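You operate a simulated robot arm through the tools that you are given. There is no shell and no other tool. Be economical: measure what you need, move in short steps, check, and stop when the job is done.

You run a simulated two-armed robot. Do the job below in one go: nothing can be reset, and whatever is moved stays where it is left.

TASK
Put one of the clear bottles from the shelf under the air panel on the top of the back table. Then open the cabinet four door, take the blue scrubber on the top of the wall table and put it away on the middle shelf of cabinet four and shut the door again. Then put two of the blue caps from the top of the wall table on the lower shelf of the wall table. Then fetch the small jug from the top of the wall table and set it on the lower shelf of the wall table. Then put one of the cards from the top of the small shelf on the dark belt. Do these in the order given. Set down upright: clear bottle, small jug.

The check looks at the end state, three seconds after you hand in, the way a careful person would. Anything else that was tipped, shoved, dropped, spilled or broken makes it a failure. Lids that push on must go on centred and level and be pressed home; caps that screw on are set level and turned clockwise until they are tight.

THE ROBOT
Two 7-joint arms with two-finger parallel grippers on one trunk, on a base that drives. Base frame: it is fixed to the floor where the robot stands at the start and does not move with it; the origin is under the middle of the robot, x ahead of it, y to its left, z up. Readings come in m, degrees, newtons and seconds.
The left shoulder is at the start at [0.06, 0.189, 1.056], the right one opposite. With the tool pointing down near the work surface each hand reaches from about 0.1 to 0.6 m from the robot's upright axis, wherever it stands, measured 20 degrees to its own side. Places, roughly: blue cap (4x4x2 cm) [2.7, -6.2, 0.8]; blue scrubber [2.75, -6.25, 0.75]; cabinet four door [-3.2, -3.6, 0.7]; card [1, 1, 1]; clear bottle (7x7x23 cm) [0.5, -0.1, 0.7]; dark belt (160x19 cm) [1.38, 1.14, 0.76]; lower shelf of the wall table [2, -6.3, 0.2]; middle shelf of cabinet four [-3.5, -3.6, 0.5]; small jug [2, -6.25, 0.75]; top of the back table [0.5, -0.9, 0.8]. Payload 3.43 kg a hand.
The TCP of each hand is the grasp point between the finger pads, 0.03 m short of the fingertips. In the tool frame z runs along the fingers and y along their closing line. The gripper opens to 0.094 m. The fingers are 0.028 m wide and 0.01 m thick; the gripper's body (0.05 by 0.096 m) begins 0.055 m behind the TCP.
Orientation is told as [roll, pitch, yaw] about the base's x, y, z axes, in that order, counted from this pose: with the fingers straight down and closing along the base's y, the tool's x points along the base's -x, its y along +y and its z along -z.

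THE INTERFACE
- The arms move only by the tool arm_command. It takes "left_deltas", "right_deltas" or both (then of equal length, played together; a hand with none holds still); each is a list of rows, each a list of 7 numbers: the opening, from 0 (shut) to 1 (fully open), then the shift along the tool's x, y, z in mm, then the turn, a rotation vector about the tool's x, y, z in degrees. In form: [[fingers, tx, ty, tz, ax, ay, az], ...]. A call has 1 to 20 rows; each row is the pose to reach, as a shift and turn from the pose commanded when the call began, along the tool's axes at that moment. Rows are played at 5 a second. More than 0.05 m and 8.6 degrees between two rows, or a gripper value outside its range, and nothing of the call is played. Where a pose cannot be reached the arm comes as near as it can. A force on the tool above 40 N (or 10 N above the force at the start of the call, whichever is more), or a blocked arm, ends the call early, and 0.2 s more pass. Each finger travels about 0.153 m/s and halts on what it meets, pressing with about 31 N; the grip force reading is that of the motor and also rises with nothing between the fingers. The clock runs only during rows and for 0.2 s after the last one: add rows that repeat a pose to give the fingers time. It gives the time, the measured TCP pose, the force on the tool (base axes), the opening and the grip force at its end, in the units of the frame above (readings bear some noise), with the torque about the TCP (base axes, N m) and any sound that the robot's microphone picked up.
- Cameras (640 x 400 px; columns grow to the right, rows downward): "scene" is now at [0.002, -0.0367, 1.6088]; the picture's right is [-0.56, -0.83, 0.00], its down [-0.65, 0.44, -0.62] and it looks along [0.51, -0.35, -0.79] (base axes); focal length 295 px, centre (320, 200). "left" rides on the left gripper at [0.076, -0.014, -0.103] in its tool frame; the picture's right is [0.18, 0.98, 0.00], its down [-0.75, 0.14, -0.64] and it looks along [-0.63, 0.12, 0.77] (tool axes); focal length 243 px, centre (320, 200). "right" rides on the right gripper at [0.076, 0.014, -0.102] in its tool frame; the picture's right is [-0.18, 0.98, 0.00], its down [-0.75, -0.14, -0.64] and it looks along [-0.63, -0.12, 0.77] (tool axes); focal length 243 px, centre (320, 200). There is no depth. A picture from a camera that has moved, and an enlarged one, comes with that camera's place and axes in the base frame and with its lens. The place of the scene camera against the robot may be out by one fixed shift of up to 0.012 m in any direction.
- get_image(camera): a new picture of that camera. The clock stands still meanwhile.
- slide_trunk(by): slides the trunk up (or, below 0, down) by that many m; the arms and the scene camera ride with it, the base frame stays. It gives what a move gives, with no picture.
- base_move(legs): drives the robot by 1 to 6 legs, each [ahead, left, turn to the left] in m, m and degrees, along the robot's own axes; the way and the turn of a leg run together, so that a leg with both is an arc; at most 1.5 m and 180 degrees a leg. The arms and the cameras ride along, it lands a little off, and it stops where it bumps. It gives what a move gives.
- turn_head(pan, tilt): turns the head with the scene camera to pan (to the left, within 86 degrees either way) and tilt (down, from -29 to 69), counted from straight ahead of the robot. It gives what a move gives.
- close_up(camera, box): a new picture of the part [left, top, right, bottom] of that camera's present view, enlarged. The clock stands still meanwhile.
- sign_off(): hands the job in; it is judged then, once.

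Go step by step. Nothing tells you exact positions but the pictures and the camera data: compare them with the known pose of the tool, close in by small moves and look again before you grip or let go. The budget is 207 turns and 210 pictures, counting those below and the enlarged ones. Unless the task says otherwise, let go and move clear before handing in, and close with one line.

The tools are called after "Call:" as a command line: name --argument value ..., lists and objects as JSON in quotes. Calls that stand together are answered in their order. arm_command: Moves the arms, as the interface text tells. Its arguments: {"type":"object","properties":{"left_deltas":{"type":"array","items":{"type":"array","items":{"type":"number"}}},"right_deltas":{"type":"array","items":{"type":"array","items":{"type":"number"}}}},"required":[]} The other tools are called the same way: slide_trunk (by) slides the trunk up or down; base_move (legs) drives the base; turn_head (pan, tilt) turns the head that bears the scene camera; get_image (camera) takes a picture; close_up (camera, box) takes an enlarged picture of a part of a camera's view; sign_off () hands the job in.

At the start:

```text
t: 0.0
left_tcp_pos: [0.4084, -0.0595, 1.0813]
left_tcp_rot: [-0.1, 0.0, -0.1]
left_ft_force: [-0.1, 0.8, -0.2]
left_ft_torque: [-0.02, -0.03, 0.0]
left_gripper_width: 0.0939
left_grip_force: 0.0
right_tcp_pos: [0.2374, -0.3369, 1.1306]
right_tcp_rot: [0.0, 0.1, 0.0]
right_ft_force: [0.8, -0.1, 0.1]
right_ft_torque: [-0.01, -0.02, -0.03]
right_gripper_width: 0.094
right_grip_force: 0.2
trunk travel left (down, up): [-0.728, 0.262]
robot x, y, heading: [0.0019, -0.0017, 0.0]
head pan, tilt: [-34.0, 51.8]
```

scene: 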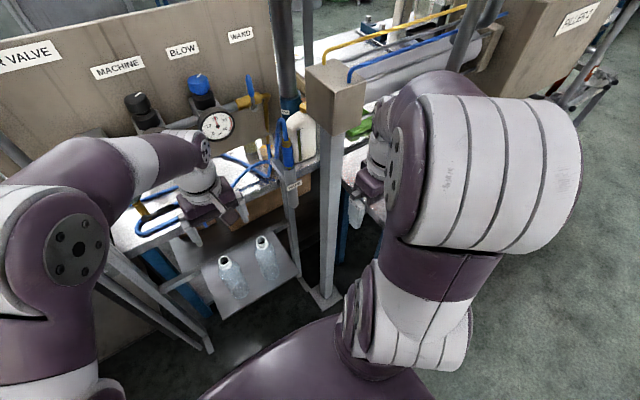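
right: 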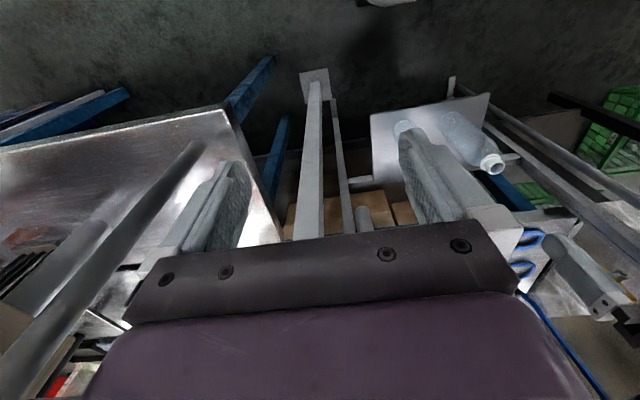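
left: 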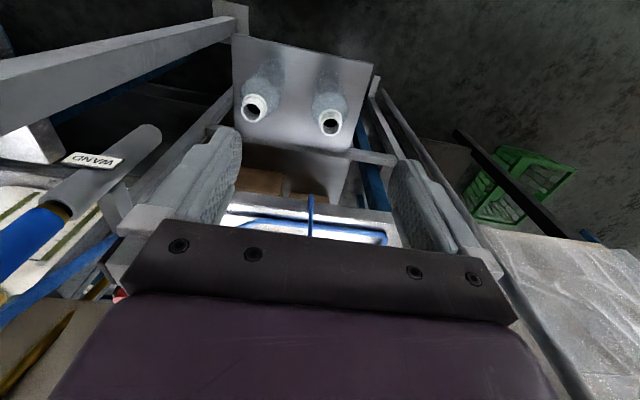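

I see two clear bottles on a low shelf, with their mouths near (0.49, -0.03, 0.78) and (0.49, -0.15, 0.78). I'll look around before moving anything.

Call:
turn_head --pan 0 --tilt 45

Call:
get_image --camera "scene"

Call:
turn_head --pan -70 --tilt 30

Call:
get_image --camera "scene"

Call:
turn_head --pan 50 --tilt 30

Call:
get_image --camera "scene"

```text
t: 1.0
left_tcp_pos: [0.4093, -0.0595, 1.0817]
left_tcp_rot: [-0.1, 0.0, -0.1]
left_ft_force: [-0.5, 0.1, 0.4]
left_ft_torque: [-0.01, -0.02, -0.01]
left_gripper_width: 0.0942
left_grip_force: 0.1
right_tcp_pos: [0.2376, -0.3373, 1.129]
right_tcp_rot: [0.1, 0.0, 0.0]
right_ft_force: [-0.6, -0.2, 0.0]
right_ft_torque: [-0.01, -0.01, -0.01]
right_gripper_width: 0.0943
right_grip_force: 0.0
trunk travel left (down, up): [-0.728, 0.262]
robot x, y, heading: [-0.0019, -0.001, 0.1]
head pan, tilt: [0.0, 45.0]
```

```text
206 pictures are left
camera scene: at [0.0209, 0.0053, 1.6181], right [0.0, -1.0, 0.0], down [-0.71, 0.0, -0.71], along [0.71, 0.0, -0.71], focal length 295 px, centre (320, 200)
```

scene: 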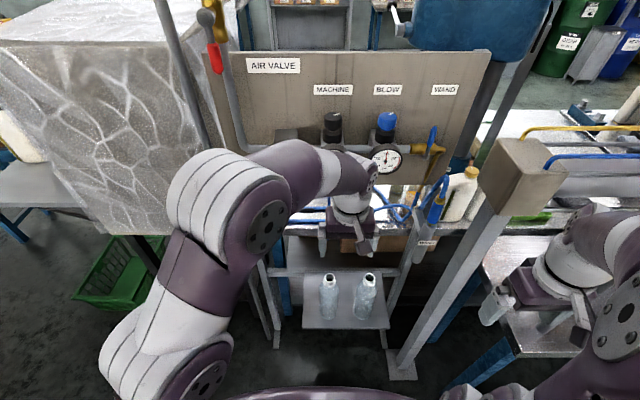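

```text
t: 2.4
left_tcp_pos: [0.4085, -0.0598, 1.0805]
left_tcp_rot: [0.0, 0.0, 0.0]
left_ft_force: [0.9, 0.9, -0.6]
left_ft_torque: [-0.03, -0.02, 0.0]
left_gripper_width: 0.0938
left_grip_force: 0.0
right_tcp_pos: [0.2379, -0.3372, 1.1291]
right_tcp_rot: [0.0, 0.0, 0.0]
right_ft_force: [-0.9, 0.8, -1.2]
right_ft_torque: [0.0, -0.03, -0.01]
right_gripper_width: 0.0942
right_grip_force: 0.0
trunk travel left (down, up): [-0.728, 0.262]
robot x, y, heading: [0.0005, -0.0033, 0.1]
head pan, tilt: [-70.0, 30.0]
```

```text
205 pictures are left
camera scene: at [-0.0294, -0.0796, 1.6407], right [-0.94, -0.34, 0.0], down [-0.17, 0.47, -0.87], along [0.3, -0.81, -0.5], focal length 295 px, centre (320, 200)
```

scene: 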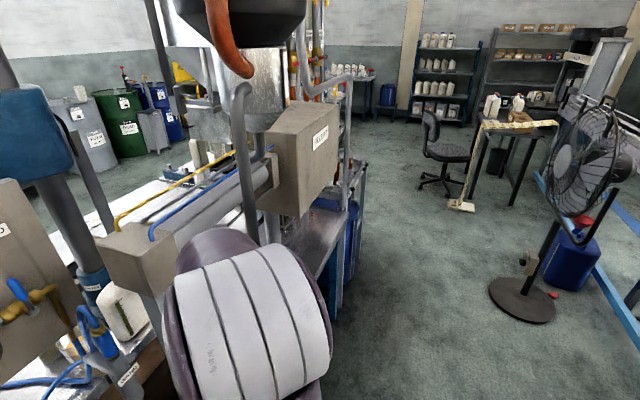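

```text
t: 4.4
left_tcp_pos: [0.4082, -0.0596, 1.0805]
left_tcp_rot: [0.0, 0.0, -0.1]
left_ft_force: [0.4, 0.0, -0.9]
left_ft_torque: [-0.02, 0.02, 0.01]
left_gripper_width: 0.094
left_grip_force: 0.1
right_tcp_pos: [0.2382, -0.3374, 1.1293]
right_tcp_rot: [0.1, 0.0, 0.1]
right_ft_force: [0.4, 0.3, -0.3]
right_ft_torque: [-0.01, -0.02, 0.0]
right_gripper_width: 0.0942
right_grip_force: 0.0
trunk travel left (down, up): [-0.728, 0.262]
robot x, y, heading: [0.0005, -0.0007, -0.2]
head pan, tilt: [50.0, 30.0]
```

```text
204 pictures are left
camera scene: at [-0.0022, 0.0746, 1.6408], right [0.77, -0.64, 0.0], down [-0.32, -0.38, -0.87], along [0.56, 0.66, -0.5], focal length 295 px, centre (320, 200)
```

scene: 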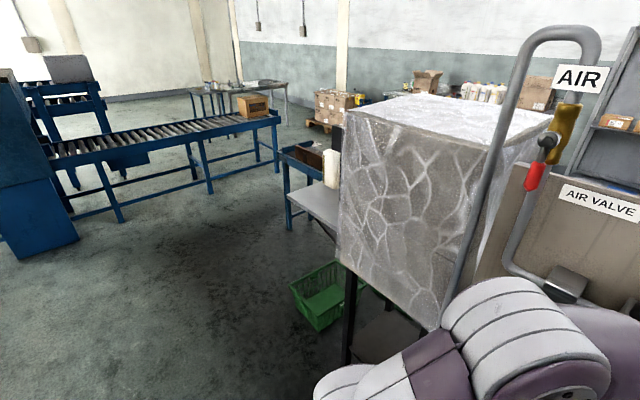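

The bottles sit in the open in front of the panel. The back table's front edge is at about x=0.28 and starts at y≈-0.52, with a filler post at (0.5,-0.41). I'll pull the left hand back and bring the right hand above the right bottle.

Call:
arm_command --left_deltas '[[1, 30, 30, -10, 0, 0, 0], [1, 60, 60, -20, 0, 0, 0], [1, 90, 90, -30, 0, 0, 0], [1, 120, 110, -40, 0, 0, 0], [1, 150, 130, -40, 0, 0, 0], [1, 150, 130, -40, 0, 0, 0]]' --right_deltas '[[1, -30, 30, 0, 0, 0, 0], [1, -60, 60, 0, 0, 0, 0], [1, -90, 90, 20, 0, 0, 0], [1, -120, 120, 40, 0, 0, 0], [1, -150, 150, 60, 0, 0, 0], [1, -180, 182, 80, 0, 0, 0]]'

Call:
get_image --camera "right"

Call:
turn_head --pan -15 --tilt 45

Call:
get_image --camera "scene"

```text
t: 5.8
left_tcp_pos: [0.2589, 0.0719, 1.1225]
left_tcp_rot: [0.0, 0.1, 0.0]
left_ft_force: [-0.3, -0.7, 0.5]
left_ft_torque: [0.01, 0.04, -0.02]
left_gripper_width: 0.0939
left_grip_force: 0.1
right_tcp_pos: [0.4215, -0.1532, 1.0491]
right_tcp_rot: [0.0, 0.1, 0.0]
right_ft_force: [0.0, 1.4, -0.3]
right_ft_torque: [0.0, 0.04, -0.01]
right_gripper_width: 0.0939
right_grip_force: 0.0
trunk travel left (down, up): [-0.728, 0.262]
robot x, y, heading: [0.0012, 0.0024, 0.1]
head pan, tilt: [50.0, 30.0]
```

```text
203 pictures are left
camera right: at [0.3457, -0.1393, 1.151], right [0.18, 0.98, 0.0], down [0.75, -0.14, 0.64], along [0.63, -0.12, -0.77], focal length 243 px, centre (320, 200)
```

right: 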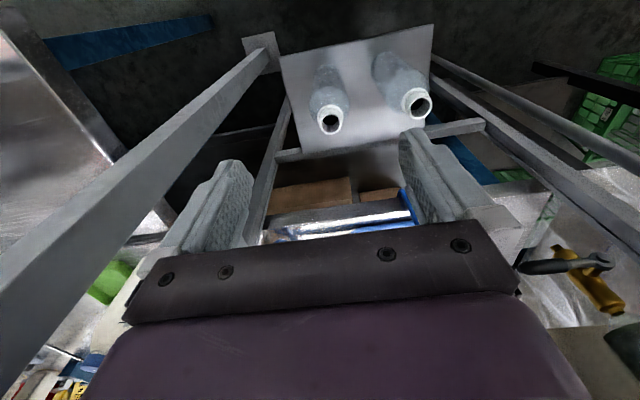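

```text
t: 7.2
left_tcp_pos: [0.2581, 0.0713, 1.1231]
left_tcp_rot: [0.0, 0.0, 0.0]
left_ft_force: [0.5, 0.3, -0.5]
left_ft_torque: [0.01, -0.01, 0.01]
left_gripper_width: 0.0943
left_grip_force: 0.0
right_tcp_pos: [0.4195, -0.1539, 1.049]
right_tcp_rot: [0.0, 0.0, -0.1]
right_ft_force: [-0.6, 0.1, 0.2]
right_ft_torque: [0.01, 0.03, 0.01]
right_gripper_width: 0.094
right_grip_force: 0.0
trunk travel left (down, up): [-0.728, 0.262]
robot x, y, heading: [-0.0003, -0.0029, 0.1]
head pan, tilt: [-15.0, 45.0]
```

```text
202 pictures are left
camera scene: at [0.018, -0.0155, 1.6182], right [-0.26, -0.97, 0.0], down [-0.68, 0.18, -0.71], along [0.68, -0.18, -0.71], focal length 295 px, centre (320, 200)
```

scene: 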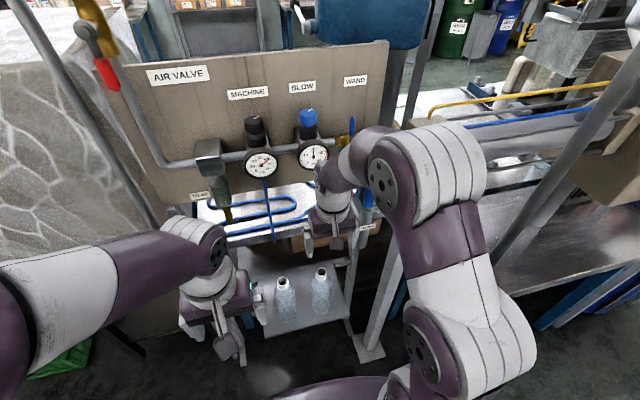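

The right bottle's mouth is near (0.492,-0.154,0.78). I'll move above it and look again.

Call:
arm_command --right_deltas '[[1, -30, 0, 40, 0, 0, 0], [1, -55, 0, 80, 0, 0, 0], [1, -72, 0, 120, 0, 0, 0], [1, -72, 0, 165, 0, 0, 0], [1, -72, 0, 190, 0, 0, 0], [1, -72, 0, 190, 0, 0, 0]]'

Call:
get_image --camera "right"

Call:
get_image --camera "left"

```text
t: 8.6
left_tcp_pos: [0.2571, 0.071, 1.1235]
left_tcp_rot: [-0.1, 0.0, 0.0]
left_ft_force: [0.1, -1.2, -0.9]
left_ft_torque: [0.01, 0.0, 0.0]
left_gripper_width: 0.0938
left_grip_force: 0.0
right_tcp_pos: [0.4906, -0.1543, 0.8557]
right_tcp_rot: [0.0, 0.1, 0.0]
right_ft_force: [-0.2, 0.2, -0.4]
right_ft_torque: [-0.04, -0.02, -0.01]
right_gripper_width: 0.094
right_grip_force: 0.1
trunk travel left (down, up): [-0.728, 0.262]
robot x, y, heading: [0.0004, -0.0016, 0.1]
head pan, tilt: [-15.0, 45.0]
```

```text
201 pictures are left
camera right: at [0.4152, -0.1412, 0.959], right [0.18, 0.98, 0.0], down [0.75, -0.14, 0.64], along [0.63, -0.12, -0.77], focal length 243 px, centre (320, 200)
```

right: 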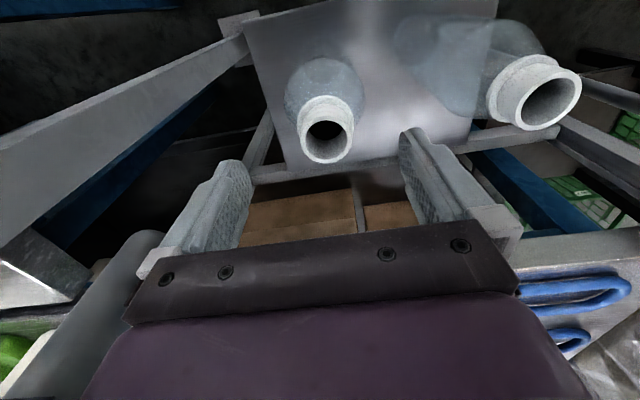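

```text
200 pictures are left
camera left: at [0.181, 0.0571, 1.2241], right [-0.18, 0.98, 0.0], down [0.75, 0.14, 0.64], along [0.63, 0.12, -0.77], focal length 243 px, centre (320, 200)
```

left: 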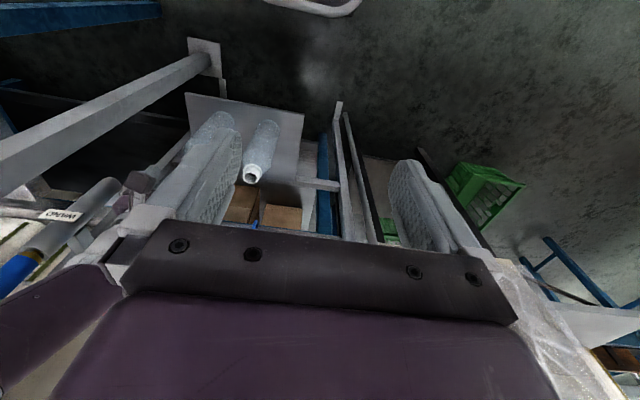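

The mouth is at (0.496,-0.151) and the neck is about 4 cm wide. I'll descend and grip the neck.

Call:
arm_command --right_deltas '[[1, -4, 3, 40, 0, 0, 0], [1, -4, 3, 75, 0, 0, 0], [1, -4, 3, 94, 0, 0, 0], [1, -4, 3, 94, 0, 0, 0], [0.4, -4, 3, 94, 0, 0, 0], [0, -4, 3, 94, 0, 0, 0], [0, -4, 3, 94, 0, 0, 0], [0, -4, 3, 94, 0, 0, 0]]'

Call:
get_image --camera "right"

```text
t: 9.7
left_tcp_pos: [0.2545, 0.072, 1.1223]
left_tcp_rot: [-0.1, 0.0, 0.0]
left_ft_force: [0.4, -0.7, 0.4]
left_ft_torque: [0.04, 0.0, 0.02]
left_gripper_width: 0.0937
left_grip_force: 0.0
right_tcp_pos: [0.4975, -0.1518, 0.7702]
right_tcp_rot: [0.0, -0.8, 0.0]
right_ft_force: [-2.6, 2.0, 29.2]
right_ft_torque: [0.17, 0.52, -0.02]
right_gripper_width: 0.0632
right_grip_force: 22.1
trunk travel left (down, up): [-0.728, 0.262]
robot x, y, heading: [-0.0004, -0.0006, -0.0]
head pan, tilt: [-15.0, 45.0]
stopped in row 5 (right hand): the force on the tool passed its limit at 46 N (the readings are from after the stop); the commanded pose is now the measured one
```

```text
199 pictures are left
camera right: at [0.4213, -0.1367, 0.8719], right [0.18, 0.98, 0.0], down [0.74, -0.14, 0.65], along [0.64, -0.12, -0.76], focal length 243 px, centre (320, 200)
```

right: 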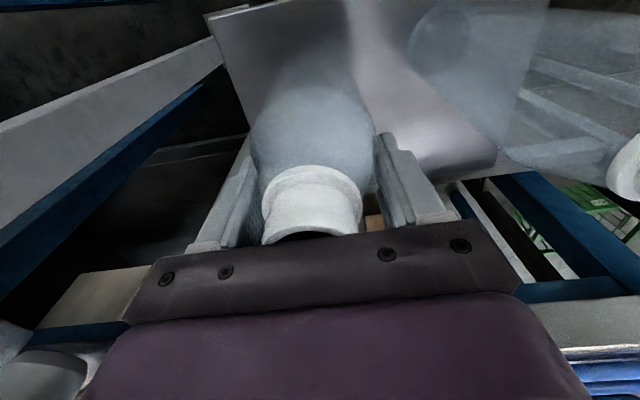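

The bottle is taller than I estimated and the palm is touching its mouth. I'll open, rise 22 mm, and close on the neck.

Call:
arm_command --right_deltas '[[0.9, 0, 0, 0, 0, 0, 0], [1, 0, 0, -10, 0, 0.8, 0], [1, 0, 0, -22, 0, 0.8, 0], [1, 0, 0, -22, 0, 0.8, 0]]'

Call:
get_image --camera "right"

```text
t: 10.7
left_tcp_pos: [0.2567, 0.0702, 1.1229]
left_tcp_rot: [-0.1, 0.1, 0.0]
left_ft_force: [1.0, 0.6, 0.0]
left_ft_torque: [-0.02, 0.0, -0.02]
left_gripper_width: 0.0941
left_grip_force: 0.0
right_tcp_pos: [0.4985, -0.1523, 0.7889]
right_tcp_rot: [0.0, 0.6, 0.1]
right_ft_force: [0.4, 0.5, -0.5]
right_ft_torque: [0.01, 0.01, 0.0]
right_gripper_width: 0.0941
right_grip_force: 0.1
trunk travel left (down, up): [-0.728, 0.262]
robot x, y, heading: [-0.0004, -0.0014, 0.0]
head pan, tilt: [-15.0, 45.0]
```

```text
198 pictures are left
camera right: at [0.423, -0.1388, 0.892], right [0.18, 0.98, 0.0], down [0.76, -0.14, 0.63], along [0.62, -0.12, -0.77], focal length 243 px, centre (320, 200)
```

right: 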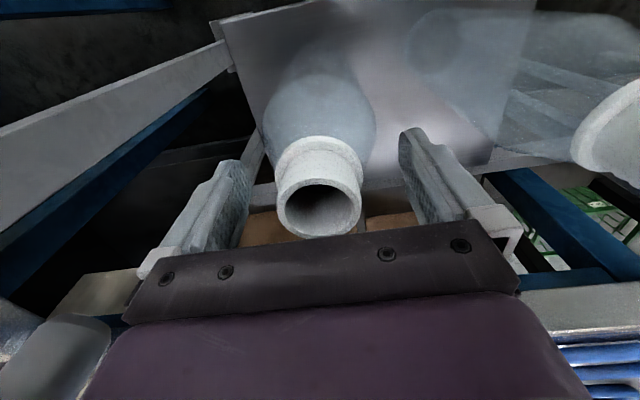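

Call:
arm_command --right_deltas '[[0.7, 0, 0, 0, 0, 0, 0], [0.4, 0, 0, 0, 0, 0, 0], [0.2, 0, 0, 0, 0, 0, 0], [0, 0, 0, 0, 0, 0, 0], [0, 0, 0, 0, 0, 0, 0]]'

Call:
get_image --camera "right"

```text
t: 11.9
left_tcp_pos: [0.2569, 0.07, 1.1232]
left_tcp_rot: [0.0, 0.0, -0.1]
left_ft_force: [-0.5, 0.2, -0.6]
left_ft_torque: [-0.01, -0.01, 0.01]
left_gripper_width: 0.0941
left_grip_force: 0.0
right_tcp_pos: [0.4983, -0.1519, 0.7879]
right_tcp_rot: [0.2, 0.5, 0.0]
right_ft_force: [-0.8, -0.1, 0.6]
right_ft_torque: [-0.02, 0.06, -0.01]
right_gripper_width: 0.0624
right_grip_force: 30.8
trunk travel left (down, up): [-0.728, 0.262]
robot x, y, heading: [0.002, 0.0009, 0.1]
head pan, tilt: [-15.0, 45.0]
```

```text
197 pictures are left
camera right: at [0.4228, -0.1386, 0.8925], right [0.18, 0.98, 0.0], down [0.76, -0.14, 0.64], along [0.63, -0.12, -0.77], focal length 243 px, centre (320, 200)
```

right: 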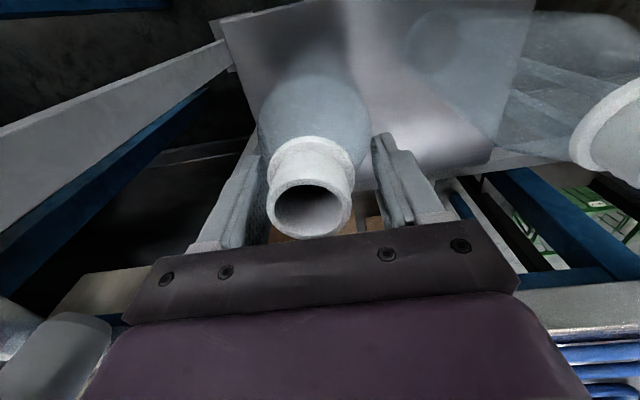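

The fingertips are only on the shoulder, so I'll regrip 9 mm lower for more contact, then lift slightly.

Call:
arm_command --right_deltas '[[0.85, 0, 0, 0, 0, 0, 0], [0.85, 0, 0, 5, -0.2, -0.5, 0], [0.85, 0, 0, 9, -0.2, -0.5, 0], [0.6, 0, 0, 9, -0.2, -0.5, 0], [0.3, 0, 0, 9, -0.2, -0.5, 0], [0, 0, 0, 9, -0.2, -0.5, 0], [0, 0, 0, 9, -0.2, -0.5, 0], [0, 0, 0, -5, -0.2, -0.5, 0], [0, 0, 0, -30, -0.2, -0.5, 0], [0, 0, 0, -60, -0.2, -0.5, 0], [0, 0, 0, -60, -0.2, -0.5, 0]]'

Call:
get_image --camera "right"

Call:
get_image --camera "scene"

```text
t: 14.3
left_tcp_pos: [0.2573, 0.071, 1.1241]
left_tcp_rot: [0.0, 0.0, -0.1]
left_ft_force: [-0.2, -0.4, -0.7]
left_ft_torque: [0.01, 0.05, 0.06]
left_gripper_width: 0.0942
left_grip_force: 0.2
right_tcp_pos: [0.4967, -0.1511, 0.8494]
right_tcp_rot: [0.3, 0.0, 0.0]
right_ft_force: [0.0, -0.5, -0.1]
right_ft_torque: [0.01, -0.02, 0.02]
right_gripper_width: 0.0623
right_grip_force: 30.7
trunk travel left (down, up): [-0.728, 0.262]
robot x, y, heading: [-0.0012, -0.0026, 0.1]
head pan, tilt: [-15.0, 45.0]
```

```text
196 pictures are left
camera right: at [0.4214, -0.1388, 0.9522], right [0.18, 0.98, 0.0], down [0.75, -0.14, 0.64], along [0.63, -0.11, -0.77], focal length 243 px, centre (320, 200)
```

right: 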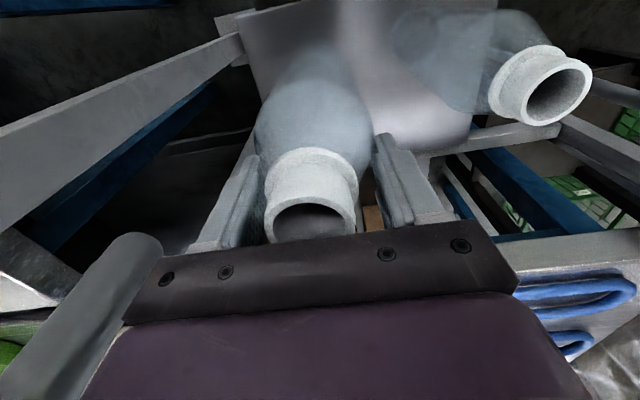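

```text
195 pictures are left
camera scene: at [0.0187, -0.0156, 1.6181], right [-0.26, -0.97, 0.0], down [-0.68, 0.18, -0.71], along [0.68, -0.18, -0.71], focal length 295 px, centre (320, 200)
```

scene: 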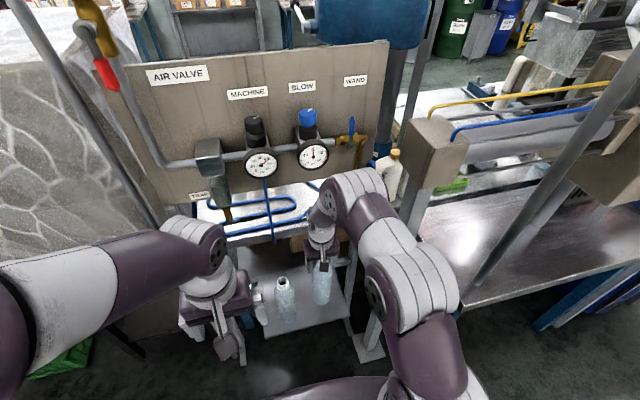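

The bottle is lifted. I'll look at the back table closely to choose a clear spot.

Call:
close_up --camera "scene" --box '[380, 60, 640, 330]'

Call:
turn_head --pan -55 --tilt 40

Call:
get_image --camera "scene"

```text
1.48 times, centred on (510, 195) of scene
camera zoom: at [0.0187, -0.0156, 1.6181], right [-0.26, -0.97, 0.0], down [-0.68, 0.18, -0.71], along [0.68, -0.18, -0.71], focal length 437 px, centre (38, 207)
```

zoom: 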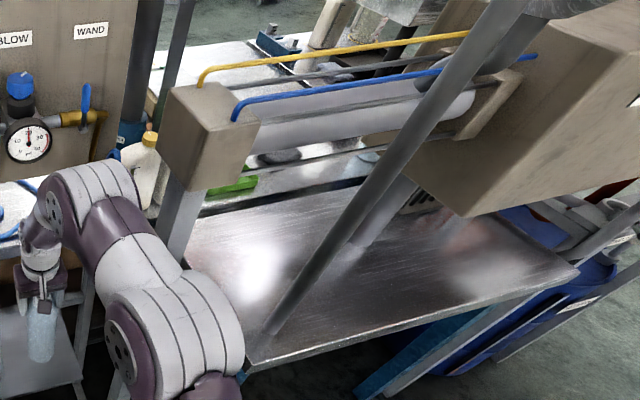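

```text
t: 15.4
left_tcp_pos: [0.2568, 0.0708, 1.123]
left_tcp_rot: [0.1, -0.1, 0.1]
left_ft_force: [0.5, -0.1, -1.1]
left_ft_torque: [-0.02, 0.0, -0.01]
left_gripper_width: 0.0939
left_grip_force: 0.0
right_tcp_pos: [0.4968, -0.1527, 0.8488]
right_tcp_rot: [0.2, -0.1, 0.1]
right_ft_force: [0.3, 0.2, -0.4]
right_ft_torque: [-0.01, 0.0, 0.01]
right_gripper_width: 0.0622
right_grip_force: 30.9
trunk travel left (down, up): [-0.728, 0.262]
robot x, y, heading: [0.0025, 0.0032, -0.1]
head pan, tilt: [-55.0, 40.0]
```

```text
193 pictures are left
camera scene: at [-0.0115, -0.0641, 1.6254], right [-0.82, -0.57, 0.0], down [-0.37, 0.53, -0.77], along [0.44, -0.63, -0.64], focal length 295 px, centre (320, 200)
```

scene: 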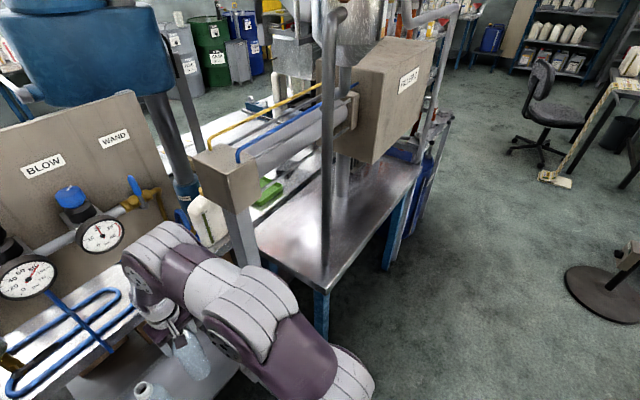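

The table spot near (0.34,-0.70) is clear, between the thin vertical pole at (0.33,-0.58) and the FILLERS box. I'll raise and retract the bottle, then back off and drive sideways.

Call:
arm_command --right_deltas '[[0, 0, 0, -40, 0, 0, 0], [0, 0, 0, -80, 0, 0, 0], [0, 0, 0, -120, 0, 0, 0], [0, 40, 0, -150, 0, 0, 0], [0, 80, -10, -180, 0, 0, 0], [0, 120, -20, -200, 0, 0, 0], [0, 160, -30, -200, 0, 0, 0], [0, 200, -50, -200, 0, 0, 0], [0, 230, -70, -200, 0, 0, 0], [0, 230, -70, -200, 0, 0, 0]]'

Call:
base_move --legs '[[-0.12, 0, 0], [0, -0.5, 0]]'

Call:
turn_head --pan -20 --tilt 45

Call:
get_image --camera "scene"

Call:
get_image --camera "right"

```text
refused: row 5 steps farther than a row can; nothing moved
```

```text
t: 18.4
left_tcp_pos: [0.1362, -0.2769, 1.1233]
left_tcp_rot: [0.1, -0.1, 0.0]
left_ft_force: [0.3, -0.2, 0.7]
left_ft_torque: [0.06, 0.01, 0.02]
left_gripper_width: 0.0942
left_grip_force: 0.1
right_tcp_pos: [0.3803, -0.4939, 0.8512]
right_tcp_rot: [0.8, -0.6, -0.2]
right_ft_force: [0.4, -0.5, 0.2]
right_ft_torque: [0.04, 0.0, -0.02]
right_gripper_width: 0.0001
right_grip_force: 30.8
trunk travel left (down, up): [-0.728, 0.262]
robot x, y, heading: [-0.1226, -0.3432, 0.0]
head pan, tilt: [-55.0, 40.0]
stopped in leg 2: the force on the tool passed its limit at 80 N (the readings are from after the stop); the commanded pose is now the measured one
```

```text
t: 19.4
left_tcp_pos: [0.1369, -0.2731, 1.1219]
left_tcp_rot: [0.1, -0.1, 0.0]
left_ft_force: [0.8, 0.0, -0.1]
left_ft_torque: [-0.02, -0.02, -0.02]
left_gripper_width: 0.0941
left_grip_force: 0.0
right_tcp_pos: [0.3812, -0.493, 0.8512]
right_tcp_rot: [0.6, -0.7, -0.2]
right_ft_force: [-0.1, -0.3, -0.1]
right_ft_torque: [0.02, -0.01, 0.0]
right_gripper_width: 0.0002
right_grip_force: 31.4
trunk travel left (down, up): [-0.728, 0.262]
robot x, y, heading: [-0.1161, -0.3438, -0.2]
head pan, tilt: [-20.0, 45.0]
```

```text
192 pictures are left
camera scene: at [-0.1039, -0.3669, 1.6181], right [-0.34, -0.94, 0.0], down [-0.66, 0.24, -0.71], along [0.66, -0.24, -0.71], focal length 295 px, centre (320, 200)
```

scene: 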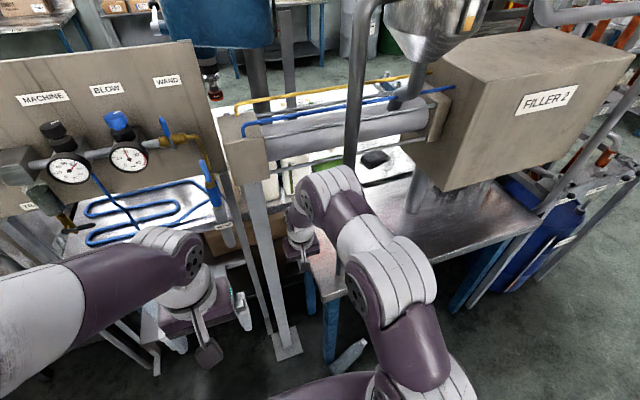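

```text
191 pictures are left
camera right: at [0.3037, -0.4791, 0.9541], right [0.19, 0.98, 0.01], down [0.75, -0.15, 0.65], along [0.64, -0.11, -0.76], focal length 243 px, centre (320, 200)
```

right: 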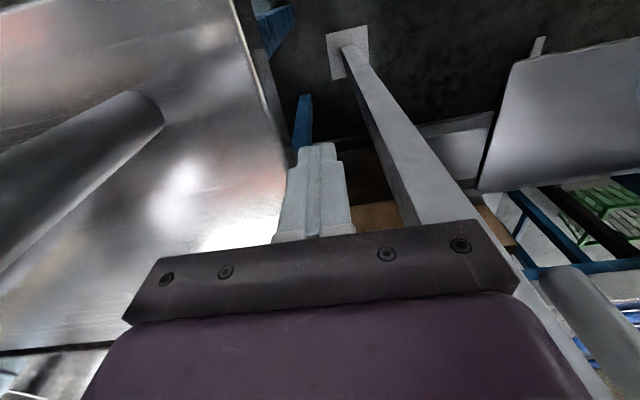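

A row in my arm move was refused, but the base still drove, so the hand met the table and post and the bottle fell to the floor. It looks intact, lying near (0.30,-0.68). From now on I'll only send moves that depend on each other one at a time. First I'll lift and retract the hand and check both bottles.

Call:
arm_command --right_deltas '[[0, 0, 0, -40, 0, 0, 0], [0, 0, 0, -80, 0, 0, 0], [0, 0, 0, -120, 0, 0, 0], [0, 40, 0, -140, 0, 0, 0], [0, 80, 0, -160, 0, 0, 0], [0, 120, 0, -180, 0, 0, 0], [0, 160, 0, -200, 0, 0, 0], [0, 160, 0, -200, 0, 0, 0]]'

Call:
get_image --camera "scene"

Call:
get_image --camera "left"

Call:
get_image --camera "right"

```text
t: 21.2
left_tcp_pos: [0.1384, -0.274, 1.1222]
left_tcp_rot: [0.0, 0.0, 0.0]
left_ft_force: [0.0, -0.6, 0.4]
left_ft_torque: [-0.03, 0.03, -0.02]
left_gripper_width: 0.0941
left_grip_force: 0.1
right_tcp_pos: [0.2202, -0.4948, 1.0504]
right_tcp_rot: [0.6, -0.7, -0.3]
right_ft_force: [0.3, -0.6, 0.9]
right_ft_torque: [0.02, 0.02, 0.0]
right_gripper_width: 0.0
right_grip_force: 30.6
trunk travel left (down, up): [-0.728, 0.262]
robot x, y, heading: [-0.119, -0.3445, 0.2]
head pan, tilt: [-20.0, 45.0]
```

```text
190 pictures are left
camera scene: at [-0.1021, -0.3664, 1.6181], right [-0.34, -0.94, 0.0], down [-0.67, 0.24, -0.71], along [0.66, -0.24, -0.71], focal length 295 px, centre (320, 200)
```

scene: 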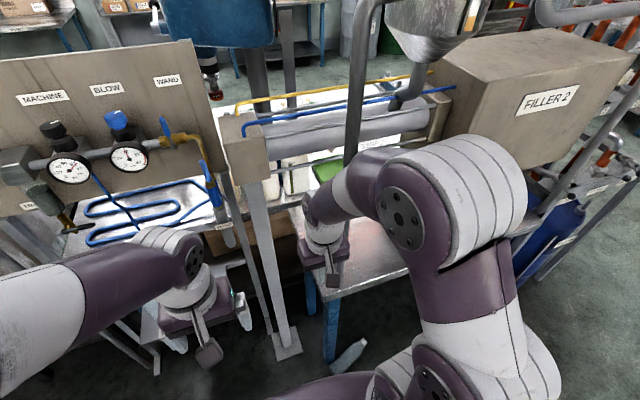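

```text
189 pictures are left
camera left: at [0.0626, -0.2871, 1.2238], right [-0.18, 0.98, 0.0], down [0.75, 0.14, 0.64], along [0.63, 0.12, -0.77], focal length 243 px, centre (320, 200)
```

left: 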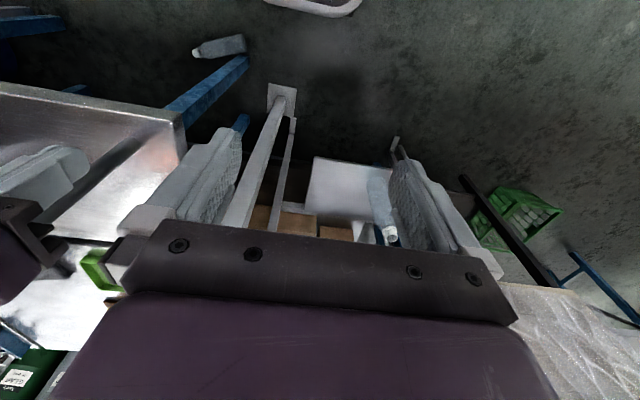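

```text
188 pictures are left
camera right: at [0.1426, -0.4822, 1.1522], right [0.19, 0.98, 0.01], down [0.75, -0.15, 0.65], along [0.64, -0.11, -0.76], focal length 243 px, centre (320, 200)
```

right: 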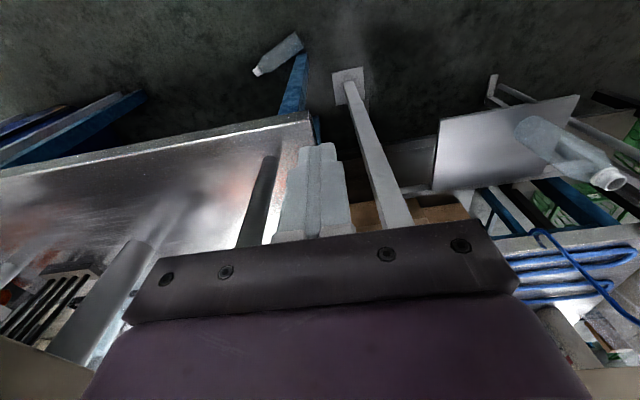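

The other bottle still stands on its shelf. The fallen one lies with its base near (0.265,-0.57) and its mouth near (0.346,-0.77), pointing under the table. I'll retract the hand further, then shift the base right for a floor pickup.

Call:
arm_command --right_deltas '[[0.3, 40, 0, 0, 0, 0, 0], [0.7, 80, 0, 0, 0, 0, 0], [1, 80, 0, 0, 0, 0, 0]]'

```text
t: 22.0
left_tcp_pos: [0.1377, -0.2744, 1.1227]
left_tcp_rot: [0.0, -0.1, 0.0]
left_ft_force: [0.7, -0.2, 0.1]
left_ft_torque: [0.02, 0.02, 0.0]
left_gripper_width: 0.094
left_grip_force: 0.1
right_tcp_pos: [0.1374, -0.4917, 1.0484]
right_tcp_rot: [0.7, -0.7, -0.3]
right_ft_force: [1.3, -0.5, -0.7]
right_ft_torque: [0.04, -0.01, 0.02]
right_gripper_width: 0.0942
right_grip_force: 0.1
trunk travel left (down, up): [-0.728, 0.262]
robot x, y, heading: [-0.1205, -0.346, 0.2]
head pan, tilt: [-20.0, 45.0]
```

Call:
base_move --legs '[[-0.05, -0.2, 0]]'

Call:
turn_head --pan -20 --tilt 62

Call:
get_image --camera "scene"

Call:
get_image --camera "right"

```text
t: 23.7
left_tcp_pos: [0.0871, -0.4753, 1.1227]
left_tcp_rot: [0.0, -0.1, -0.1]
left_ft_force: [0.6, 0.0, -0.6]
left_ft_torque: [0.01, 0.01, 0.0]
left_gripper_width: 0.094
left_grip_force: 0.0
right_tcp_pos: [0.0854, -0.6968, 1.0505]
right_tcp_rot: [0.6, -0.8, -0.4]
right_ft_force: [-0.1, -0.3, 0.0]
right_ft_torque: [0.01, -0.02, 0.0]
right_gripper_width: 0.094
right_grip_force: 0.1
trunk travel left (down, up): [-0.728, 0.262]
robot x, y, heading: [-0.1721, -0.5493, -0.3]
head pan, tilt: [-20.0, 45.0]
```

```text
t: 24.5
left_tcp_pos: [0.0862, -0.4754, 1.1238]
left_tcp_rot: [0.0, 0.0, -0.2]
left_ft_force: [0.0, 0.4, -0.7]
left_ft_torque: [0.0, 0.0, 0.01]
left_gripper_width: 0.0941
left_grip_force: 0.0
right_tcp_pos: [0.0869, -0.6953, 1.0491]
right_tcp_rot: [0.6, -0.7, -0.5]
right_ft_force: [1.0, -0.7, 0.4]
right_ft_torque: [0.02, 0.01, 0.0]
right_gripper_width: 0.0939
right_grip_force: 0.1
trunk travel left (down, up): [-0.728, 0.262]
robot x, y, heading: [-0.1691, -0.5439, -0.0]
head pan, tilt: [-20.0, 62.0]
```

```text
187 pictures are left
camera scene: at [-0.1707, -0.5618, 1.5964], right [-0.35, -0.94, 0.0], down [-0.83, 0.3, -0.47], along [0.44, -0.16, -0.88], focal length 295 px, centre (320, 200)
```

scene: 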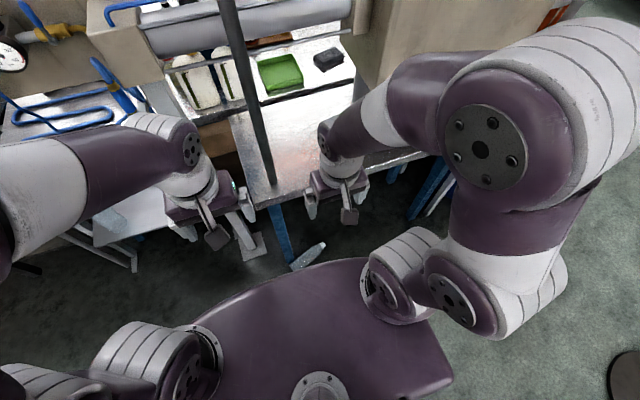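

```text
186 pictures are left
camera right: at [0.0095, -0.6824, 1.1518], right [0.19, 0.98, 0.01], down [0.74, -0.15, 0.65], along [0.64, -0.11, -0.76], focal length 243 px, centre (320, 200)
```

right: 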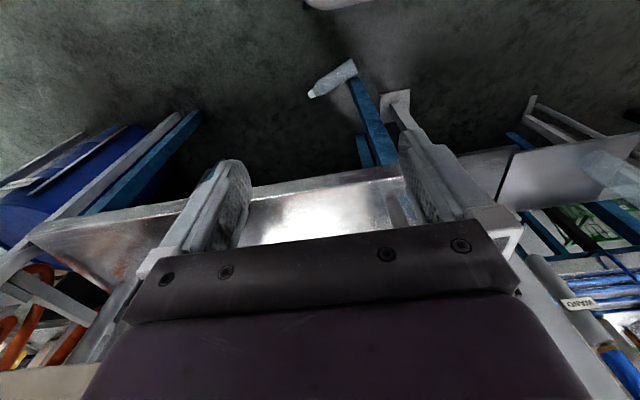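

The bottle axis is confirmed: grasp point about (0.31,-0.68), axis heading about -68°. I'll lower the trunk with the hands pulled back.

Call:
slide_trunk --by -0.4

Call:
get_image --camera "right"

Call:
get_image --camera "scene"

```text
t: 28.3
left_tcp_pos: [0.0865, -0.4768, 0.7224]
left_tcp_rot: [0.0, 0.0, -0.1]
left_ft_force: [0.4, 0.0, -0.3]
left_ft_torque: [0.0, 0.0, -0.02]
left_gripper_width: 0.0939
left_grip_force: 0.0
right_tcp_pos: [0.0862, -0.6959, 0.6502]
right_tcp_rot: [0.5, -0.7, -0.4]
right_ft_force: [-0.1, -0.5, 0.2]
right_ft_torque: [-0.01, 0.01, 0.0]
right_gripper_width: 0.0941
right_grip_force: 0.2
trunk travel left (down, up): [-0.328, 0.662]
robot x, y, heading: [-0.1712, -0.5448, -0.2]
head pan, tilt: [-20.0, 62.0]
```

```text
185 pictures are left
camera right: at [0.0095, -0.6825, 0.7518], right [0.19, 0.98, 0.01], down [0.74, -0.15, 0.65], along [0.64, -0.11, -0.76], focal length 243 px, centre (320, 200)
```

right: 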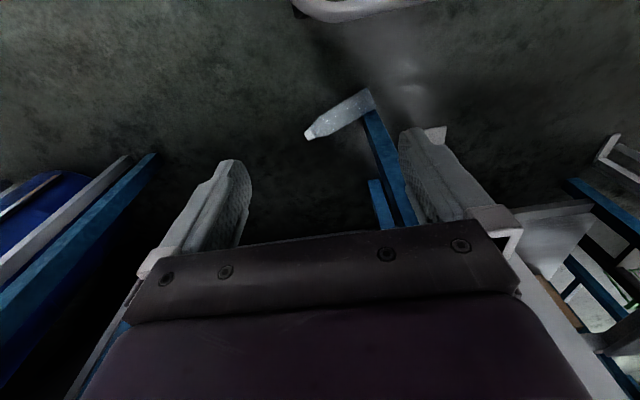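

```text
184 pictures are left
camera scene: at [-0.1708, -0.562, 1.1964], right [-0.35, -0.94, 0.0], down [-0.83, 0.3, -0.47], along [0.44, -0.16, -0.88], focal length 295 px, centre (320, 200)
```

scene: 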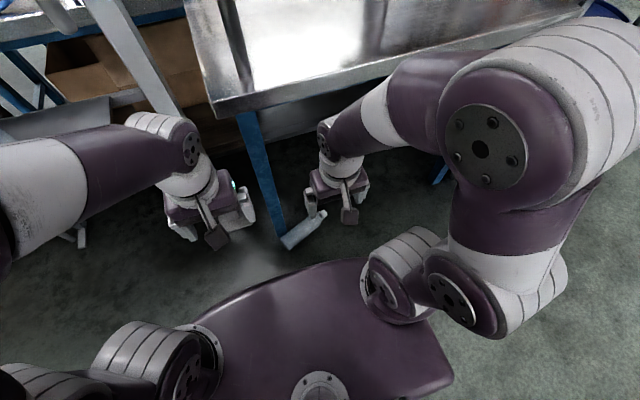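

Estimates agree. I'll lower the trunk another 0.3 m.

Call:
slide_trunk --by -0.3

Call:
arm_command --right_deltas '[[1, -20, 0, 0, 0, 0, 8], [1, -40, 0, 0, 0, 0, 16], [1, -60, 0, 0, 0, 0, 24], [1, -80, 0, 0, 0, 0, 32], [1, -100, 0, 0, 0, 0, 40], [1, -120, 0, 0, 0, 0, 48], [1, -140, 0, 0, 0, 0, 56], [1, -150, 0, 0, 0, 0, 62], [1, -150, 0, 0, 0, 0, 67], [1, -150, 0, 0, 0, 0, 67]]'

Call:
get_image --camera "right"

Call:
get_image --camera "scene"

```text
t: 31.3
left_tcp_pos: [0.087, -0.477, 0.4221]
left_tcp_rot: [0.1, -0.1, -0.3]
left_ft_force: [0.3, 0.2, 0.0]
left_ft_torque: [-0.02, -0.01, 0.02]
left_gripper_width: 0.0941
left_grip_force: 0.0
right_tcp_pos: [0.087, -0.696, 0.3501]
right_tcp_rot: [0.6, -0.6, -0.3]
right_ft_force: [0.6, 0.3, 0.3]
right_ft_torque: [-0.01, -0.02, -0.03]
right_gripper_width: 0.094
right_grip_force: 0.0
trunk travel left (down, up): [-0.028, 0.962]
robot x, y, heading: [-0.1675, -0.5452, -0.2]
head pan, tilt: [-20.0, 62.0]
```

```text
t: 33.5
left_tcp_pos: [0.0866, -0.4764, 0.4229]
left_tcp_rot: [0.0, 0.0, -0.2]
left_ft_force: [-0.1, -0.2, -0.3]
left_ft_torque: [-0.04, -0.02, 0.0]
left_gripper_width: 0.0941
left_grip_force: 0.0
right_tcp_pos: [0.2359, -0.6974, 0.3514]
right_tcp_rot: [0.9, 0.3, -67.4]
right_ft_force: [0.1, -0.1, -1.0]
right_ft_torque: [-0.01, -0.01, 0.0]
right_gripper_width: 0.094
right_grip_force: 0.0
trunk travel left (down, up): [-0.028, 0.962]
robot x, y, heading: [-0.1721, -0.5491, -0.0]
head pan, tilt: [-20.0, 62.0]
```

```text
183 pictures are left
camera right: at [0.2195, -0.6231, 0.4549], right [0.98, 0.21, 0.01], down [0.15, -0.76, 0.64], along [0.14, -0.62, -0.77], focal length 243 px, centre (320, 200)
```

right: 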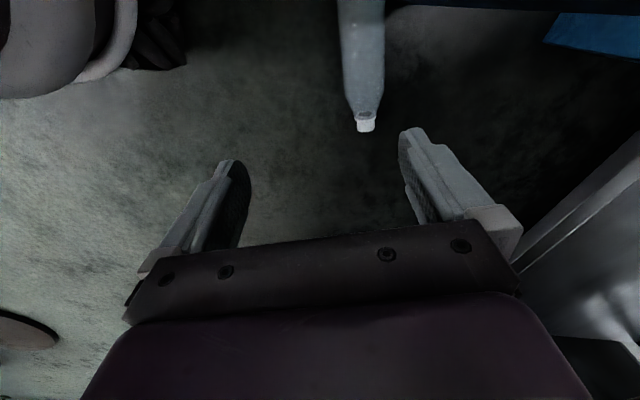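

```text
182 pictures are left
camera scene: at [-0.1708, -0.562, 0.8964], right [-0.35, -0.94, 0.0], down [-0.83, 0.3, -0.47], along [0.44, -0.16, -0.88], focal length 295 px, centre (320, 200)
```

scene: 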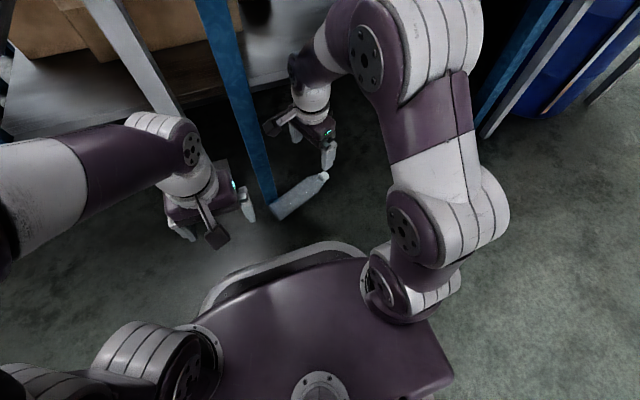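

The hand is aligned with the bottle axis at (0.3055,-0.681). I'll shift over it and come down to about 0.13 m, then check.

Call:
arm_command --right_deltas '[[1, -4, 25, 20, 0, 0, 0], [1, -8, 50, 50, 0, 0, 0.5], [1, -12, 70, 95, 0, 0, 1], [1, -12, 70, 140, 0, 0, 1], [1, -12, 70, 185, 0, 0, 1], [1, -12, 70, 220, 0, 0, 1], [1, -12, 70, 220, 0, 0, 1]]'

Call:
get_image --camera "right"

```text
t: 35.1
left_tcp_pos: [0.0859, -0.475, 0.423]
left_tcp_rot: [0.0, -0.1, -0.2]
left_ft_force: [0.5, -0.4, 0.2]
left_ft_torque: [0.04, 0.01, 0.01]
left_gripper_width: 0.094
left_grip_force: 0.1
right_tcp_pos: [0.3077, -0.6777, 0.1332]
right_tcp_rot: [0.8, 0.3, -68.3]
right_ft_force: [0.0, -0.5, 1.0]
right_ft_torque: [0.0, -0.05, 0.01]
right_gripper_width: 0.0942
right_grip_force: 0.0
trunk travel left (down, up): [-0.028, 0.962]
robot x, y, heading: [-0.1702, -0.546, -0.4]
head pan, tilt: [-20.0, 62.0]
```

```text
181 pictures are left
camera right: at [0.2921, -0.6027, 0.2373], right [0.98, 0.19, 0.01], down [0.14, -0.76, 0.64], along [0.13, -0.62, -0.77], focal length 243 px, centre (320, 200)
```

right: 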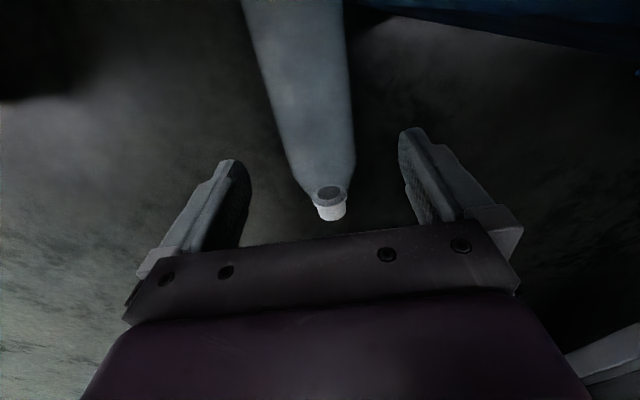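

Centred within 3 mm. Going down and gripping, then lifting a little.

Call:
arm_command --right_deltas '[[1, 0, -3, 35, 0, 0, 0], [1, 0, -3, 65, 0, 0, 0], [1, 0, -3, 90, 0, 0, 0], [1, 0, -3, 90, 0, 0, 0], [0.7, 0, -3, 90, 0, 0, 0], [0.4, 0, -3, 90, 0, 0, 0], [0, 0, -3, 90, 0, 0, 0], [0, 0, -3, 90, 0, 0, 0], [0, 0, -3, 90, 0, 0, 0]]'

Call:
get_image --camera "right"

```text
t: 37.1
left_tcp_pos: [0.0862, -0.4761, 0.4221]
left_tcp_rot: [0.0, 0.0, -0.2]
left_ft_force: [-0.4, -0.4, 0.4]
left_ft_torque: [-0.02, 0.01, -0.01]
left_gripper_width: 0.0939
left_grip_force: 0.1
right_tcp_pos: [0.307, -0.6771, 0.043]
right_tcp_rot: [1.0, 0.2, -68.4]
right_ft_force: [-0.5, -1.3, 1.4]
right_ft_torque: [0.01, -0.02, 0.0]
right_gripper_width: 0.0647
right_grip_force: 31.0
trunk travel left (down, up): [-0.028, 0.962]
robot x, y, heading: [-0.1685, -0.5457, -0.2]
head pan, tilt: [-20.0, 62.0]
```

```text
180 pictures are left
camera right: at [0.2908, -0.6036, 0.1467], right [0.98, 0.19, 0.01], down [0.14, -0.76, 0.64], along [0.13, -0.62, -0.77], focal length 243 px, centre (320, 200)
```

right: 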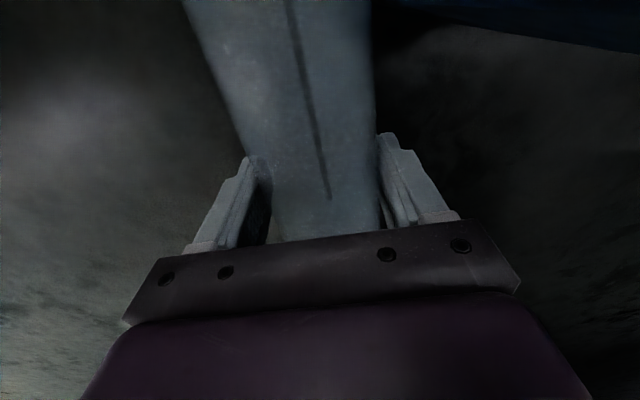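

Bottle gripped (65 mm wide). Lifting it, then drawing back out from under the table.

Call:
arm_command --right_deltas '[[0, 0, 0, -20, 0, 0, 0], [0, 0, 0, -60, 0, 0, 0], [0, 0, 0, -100, 0, 0, 0], [0, 8, -20, -140, 0, 0, 0], [0, 24, -60, -155, 0, 0, 0], [0, 40, -100, -160, 0, 0, 0], [0, 56, -140, -165, 0, 0, 0], [0, 72, -180, -170, 0, 0, 0], [0, 81, -205, -170, 0, 0, 0], [0, 81, -205, -170, 0, 0, 0]]'

Call:
get_image --camera "right"

Call:
get_image --camera "scene"

```text
t: 39.0
left_tcp_pos: [0.0866, -0.4757, 0.4229]
left_tcp_rot: [0.0, 0.0, -0.2]
left_ft_force: [0.5, -0.5, 0.4]
left_ft_torque: [0.02, 0.03, -0.01]
left_gripper_width: 0.094
left_grip_force: 0.2
right_tcp_pos: [0.1117, -0.6787, 0.2143]
right_tcp_rot: [2.9, -0.1, -68.6]
right_ft_force: [10.3, 0.3, -1.0]
right_ft_torque: [-0.02, -0.12, -1.1]
right_gripper_width: 0.0678
right_grip_force: 31.0
trunk travel left (down, up): [-0.028, 0.962]
robot x, y, heading: [-0.1714, -0.5442, -0.2]
head pan, tilt: [-20.0, 62.0]
stopped in row 9 (right hand): the force on the tool passed its limit at 74 N (the readings are from after the stop); the commanded pose is now the measured one
```

```text
179 pictures are left
camera right: at [0.0938, -0.6048, 0.3171], right [0.98, 0.18, 0.05], down [0.11, -0.76, 0.64], along [0.16, -0.62, -0.77], focal length 243 px, centre (320, 200)
```

right: 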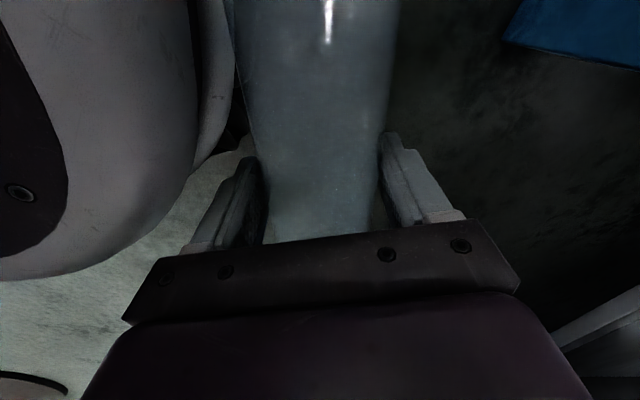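

```text
178 pictures are left
camera scene: at [-0.1707, -0.562, 0.8964], right [-0.35, -0.94, 0.0], down [-0.83, 0.3, -0.47], along [0.44, -0.16, -0.88], focal length 295 px, centre (320, 200)
```

scene: 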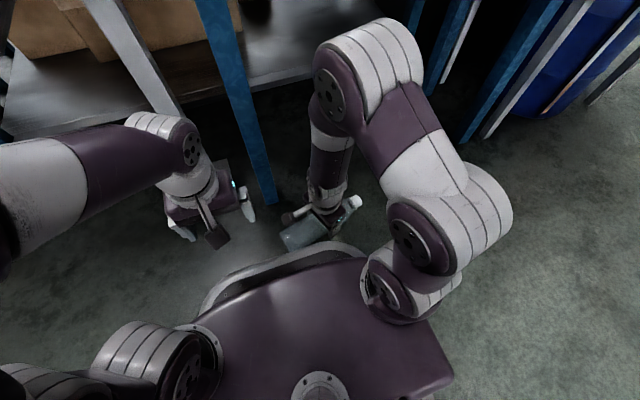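

The bottle brushed the robot's own base front but is still held. I'll ease forward and up a bit.

Call:
arm_command --right_deltas '[[0, -8, 20, -10, 0, 0, 0], [0, -12, 35, -40, 0, 0, 0], [0, -12, 35, -70, 0, 0, 0], [0, -12, 35, -70, 0, 0, 0]]'

Call:
get_image --camera "scene"

```text
t: 40.0
left_tcp_pos: [0.0857, -0.4768, 0.4232]
left_tcp_rot: [0.0, 0.0, -0.2]
left_ft_force: [0.2, 0.3, -0.9]
left_ft_torque: [-0.01, 0.02, 0.03]
left_gripper_width: 0.094
left_grip_force: 0.2
right_tcp_pos: [0.1444, -0.6794, 0.2859]
right_tcp_rot: [2.6, 0.0, -68.5]
right_ft_force: [-0.9, -0.7, -0.1]
right_ft_torque: [0.01, 0.01, 0.03]
right_gripper_width: 0.0622
right_grip_force: 31.0
trunk travel left (down, up): [-0.028, 0.962]
robot x, y, heading: [-0.1698, -0.5436, -0.2]
head pan, tilt: [-20.0, 62.0]
```

```text
177 pictures are left
camera scene: at [-0.1708, -0.562, 0.8964], right [-0.35, -0.94, 0.0], down [-0.83, 0.3, -0.47], along [0.44, -0.16, -0.88], focal length 295 px, centre (320, 200)
```

scene: 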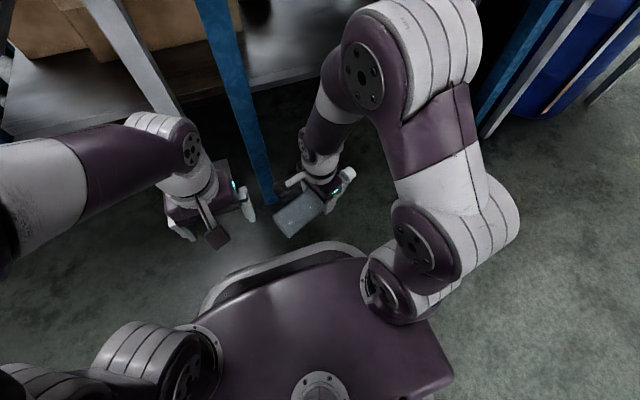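

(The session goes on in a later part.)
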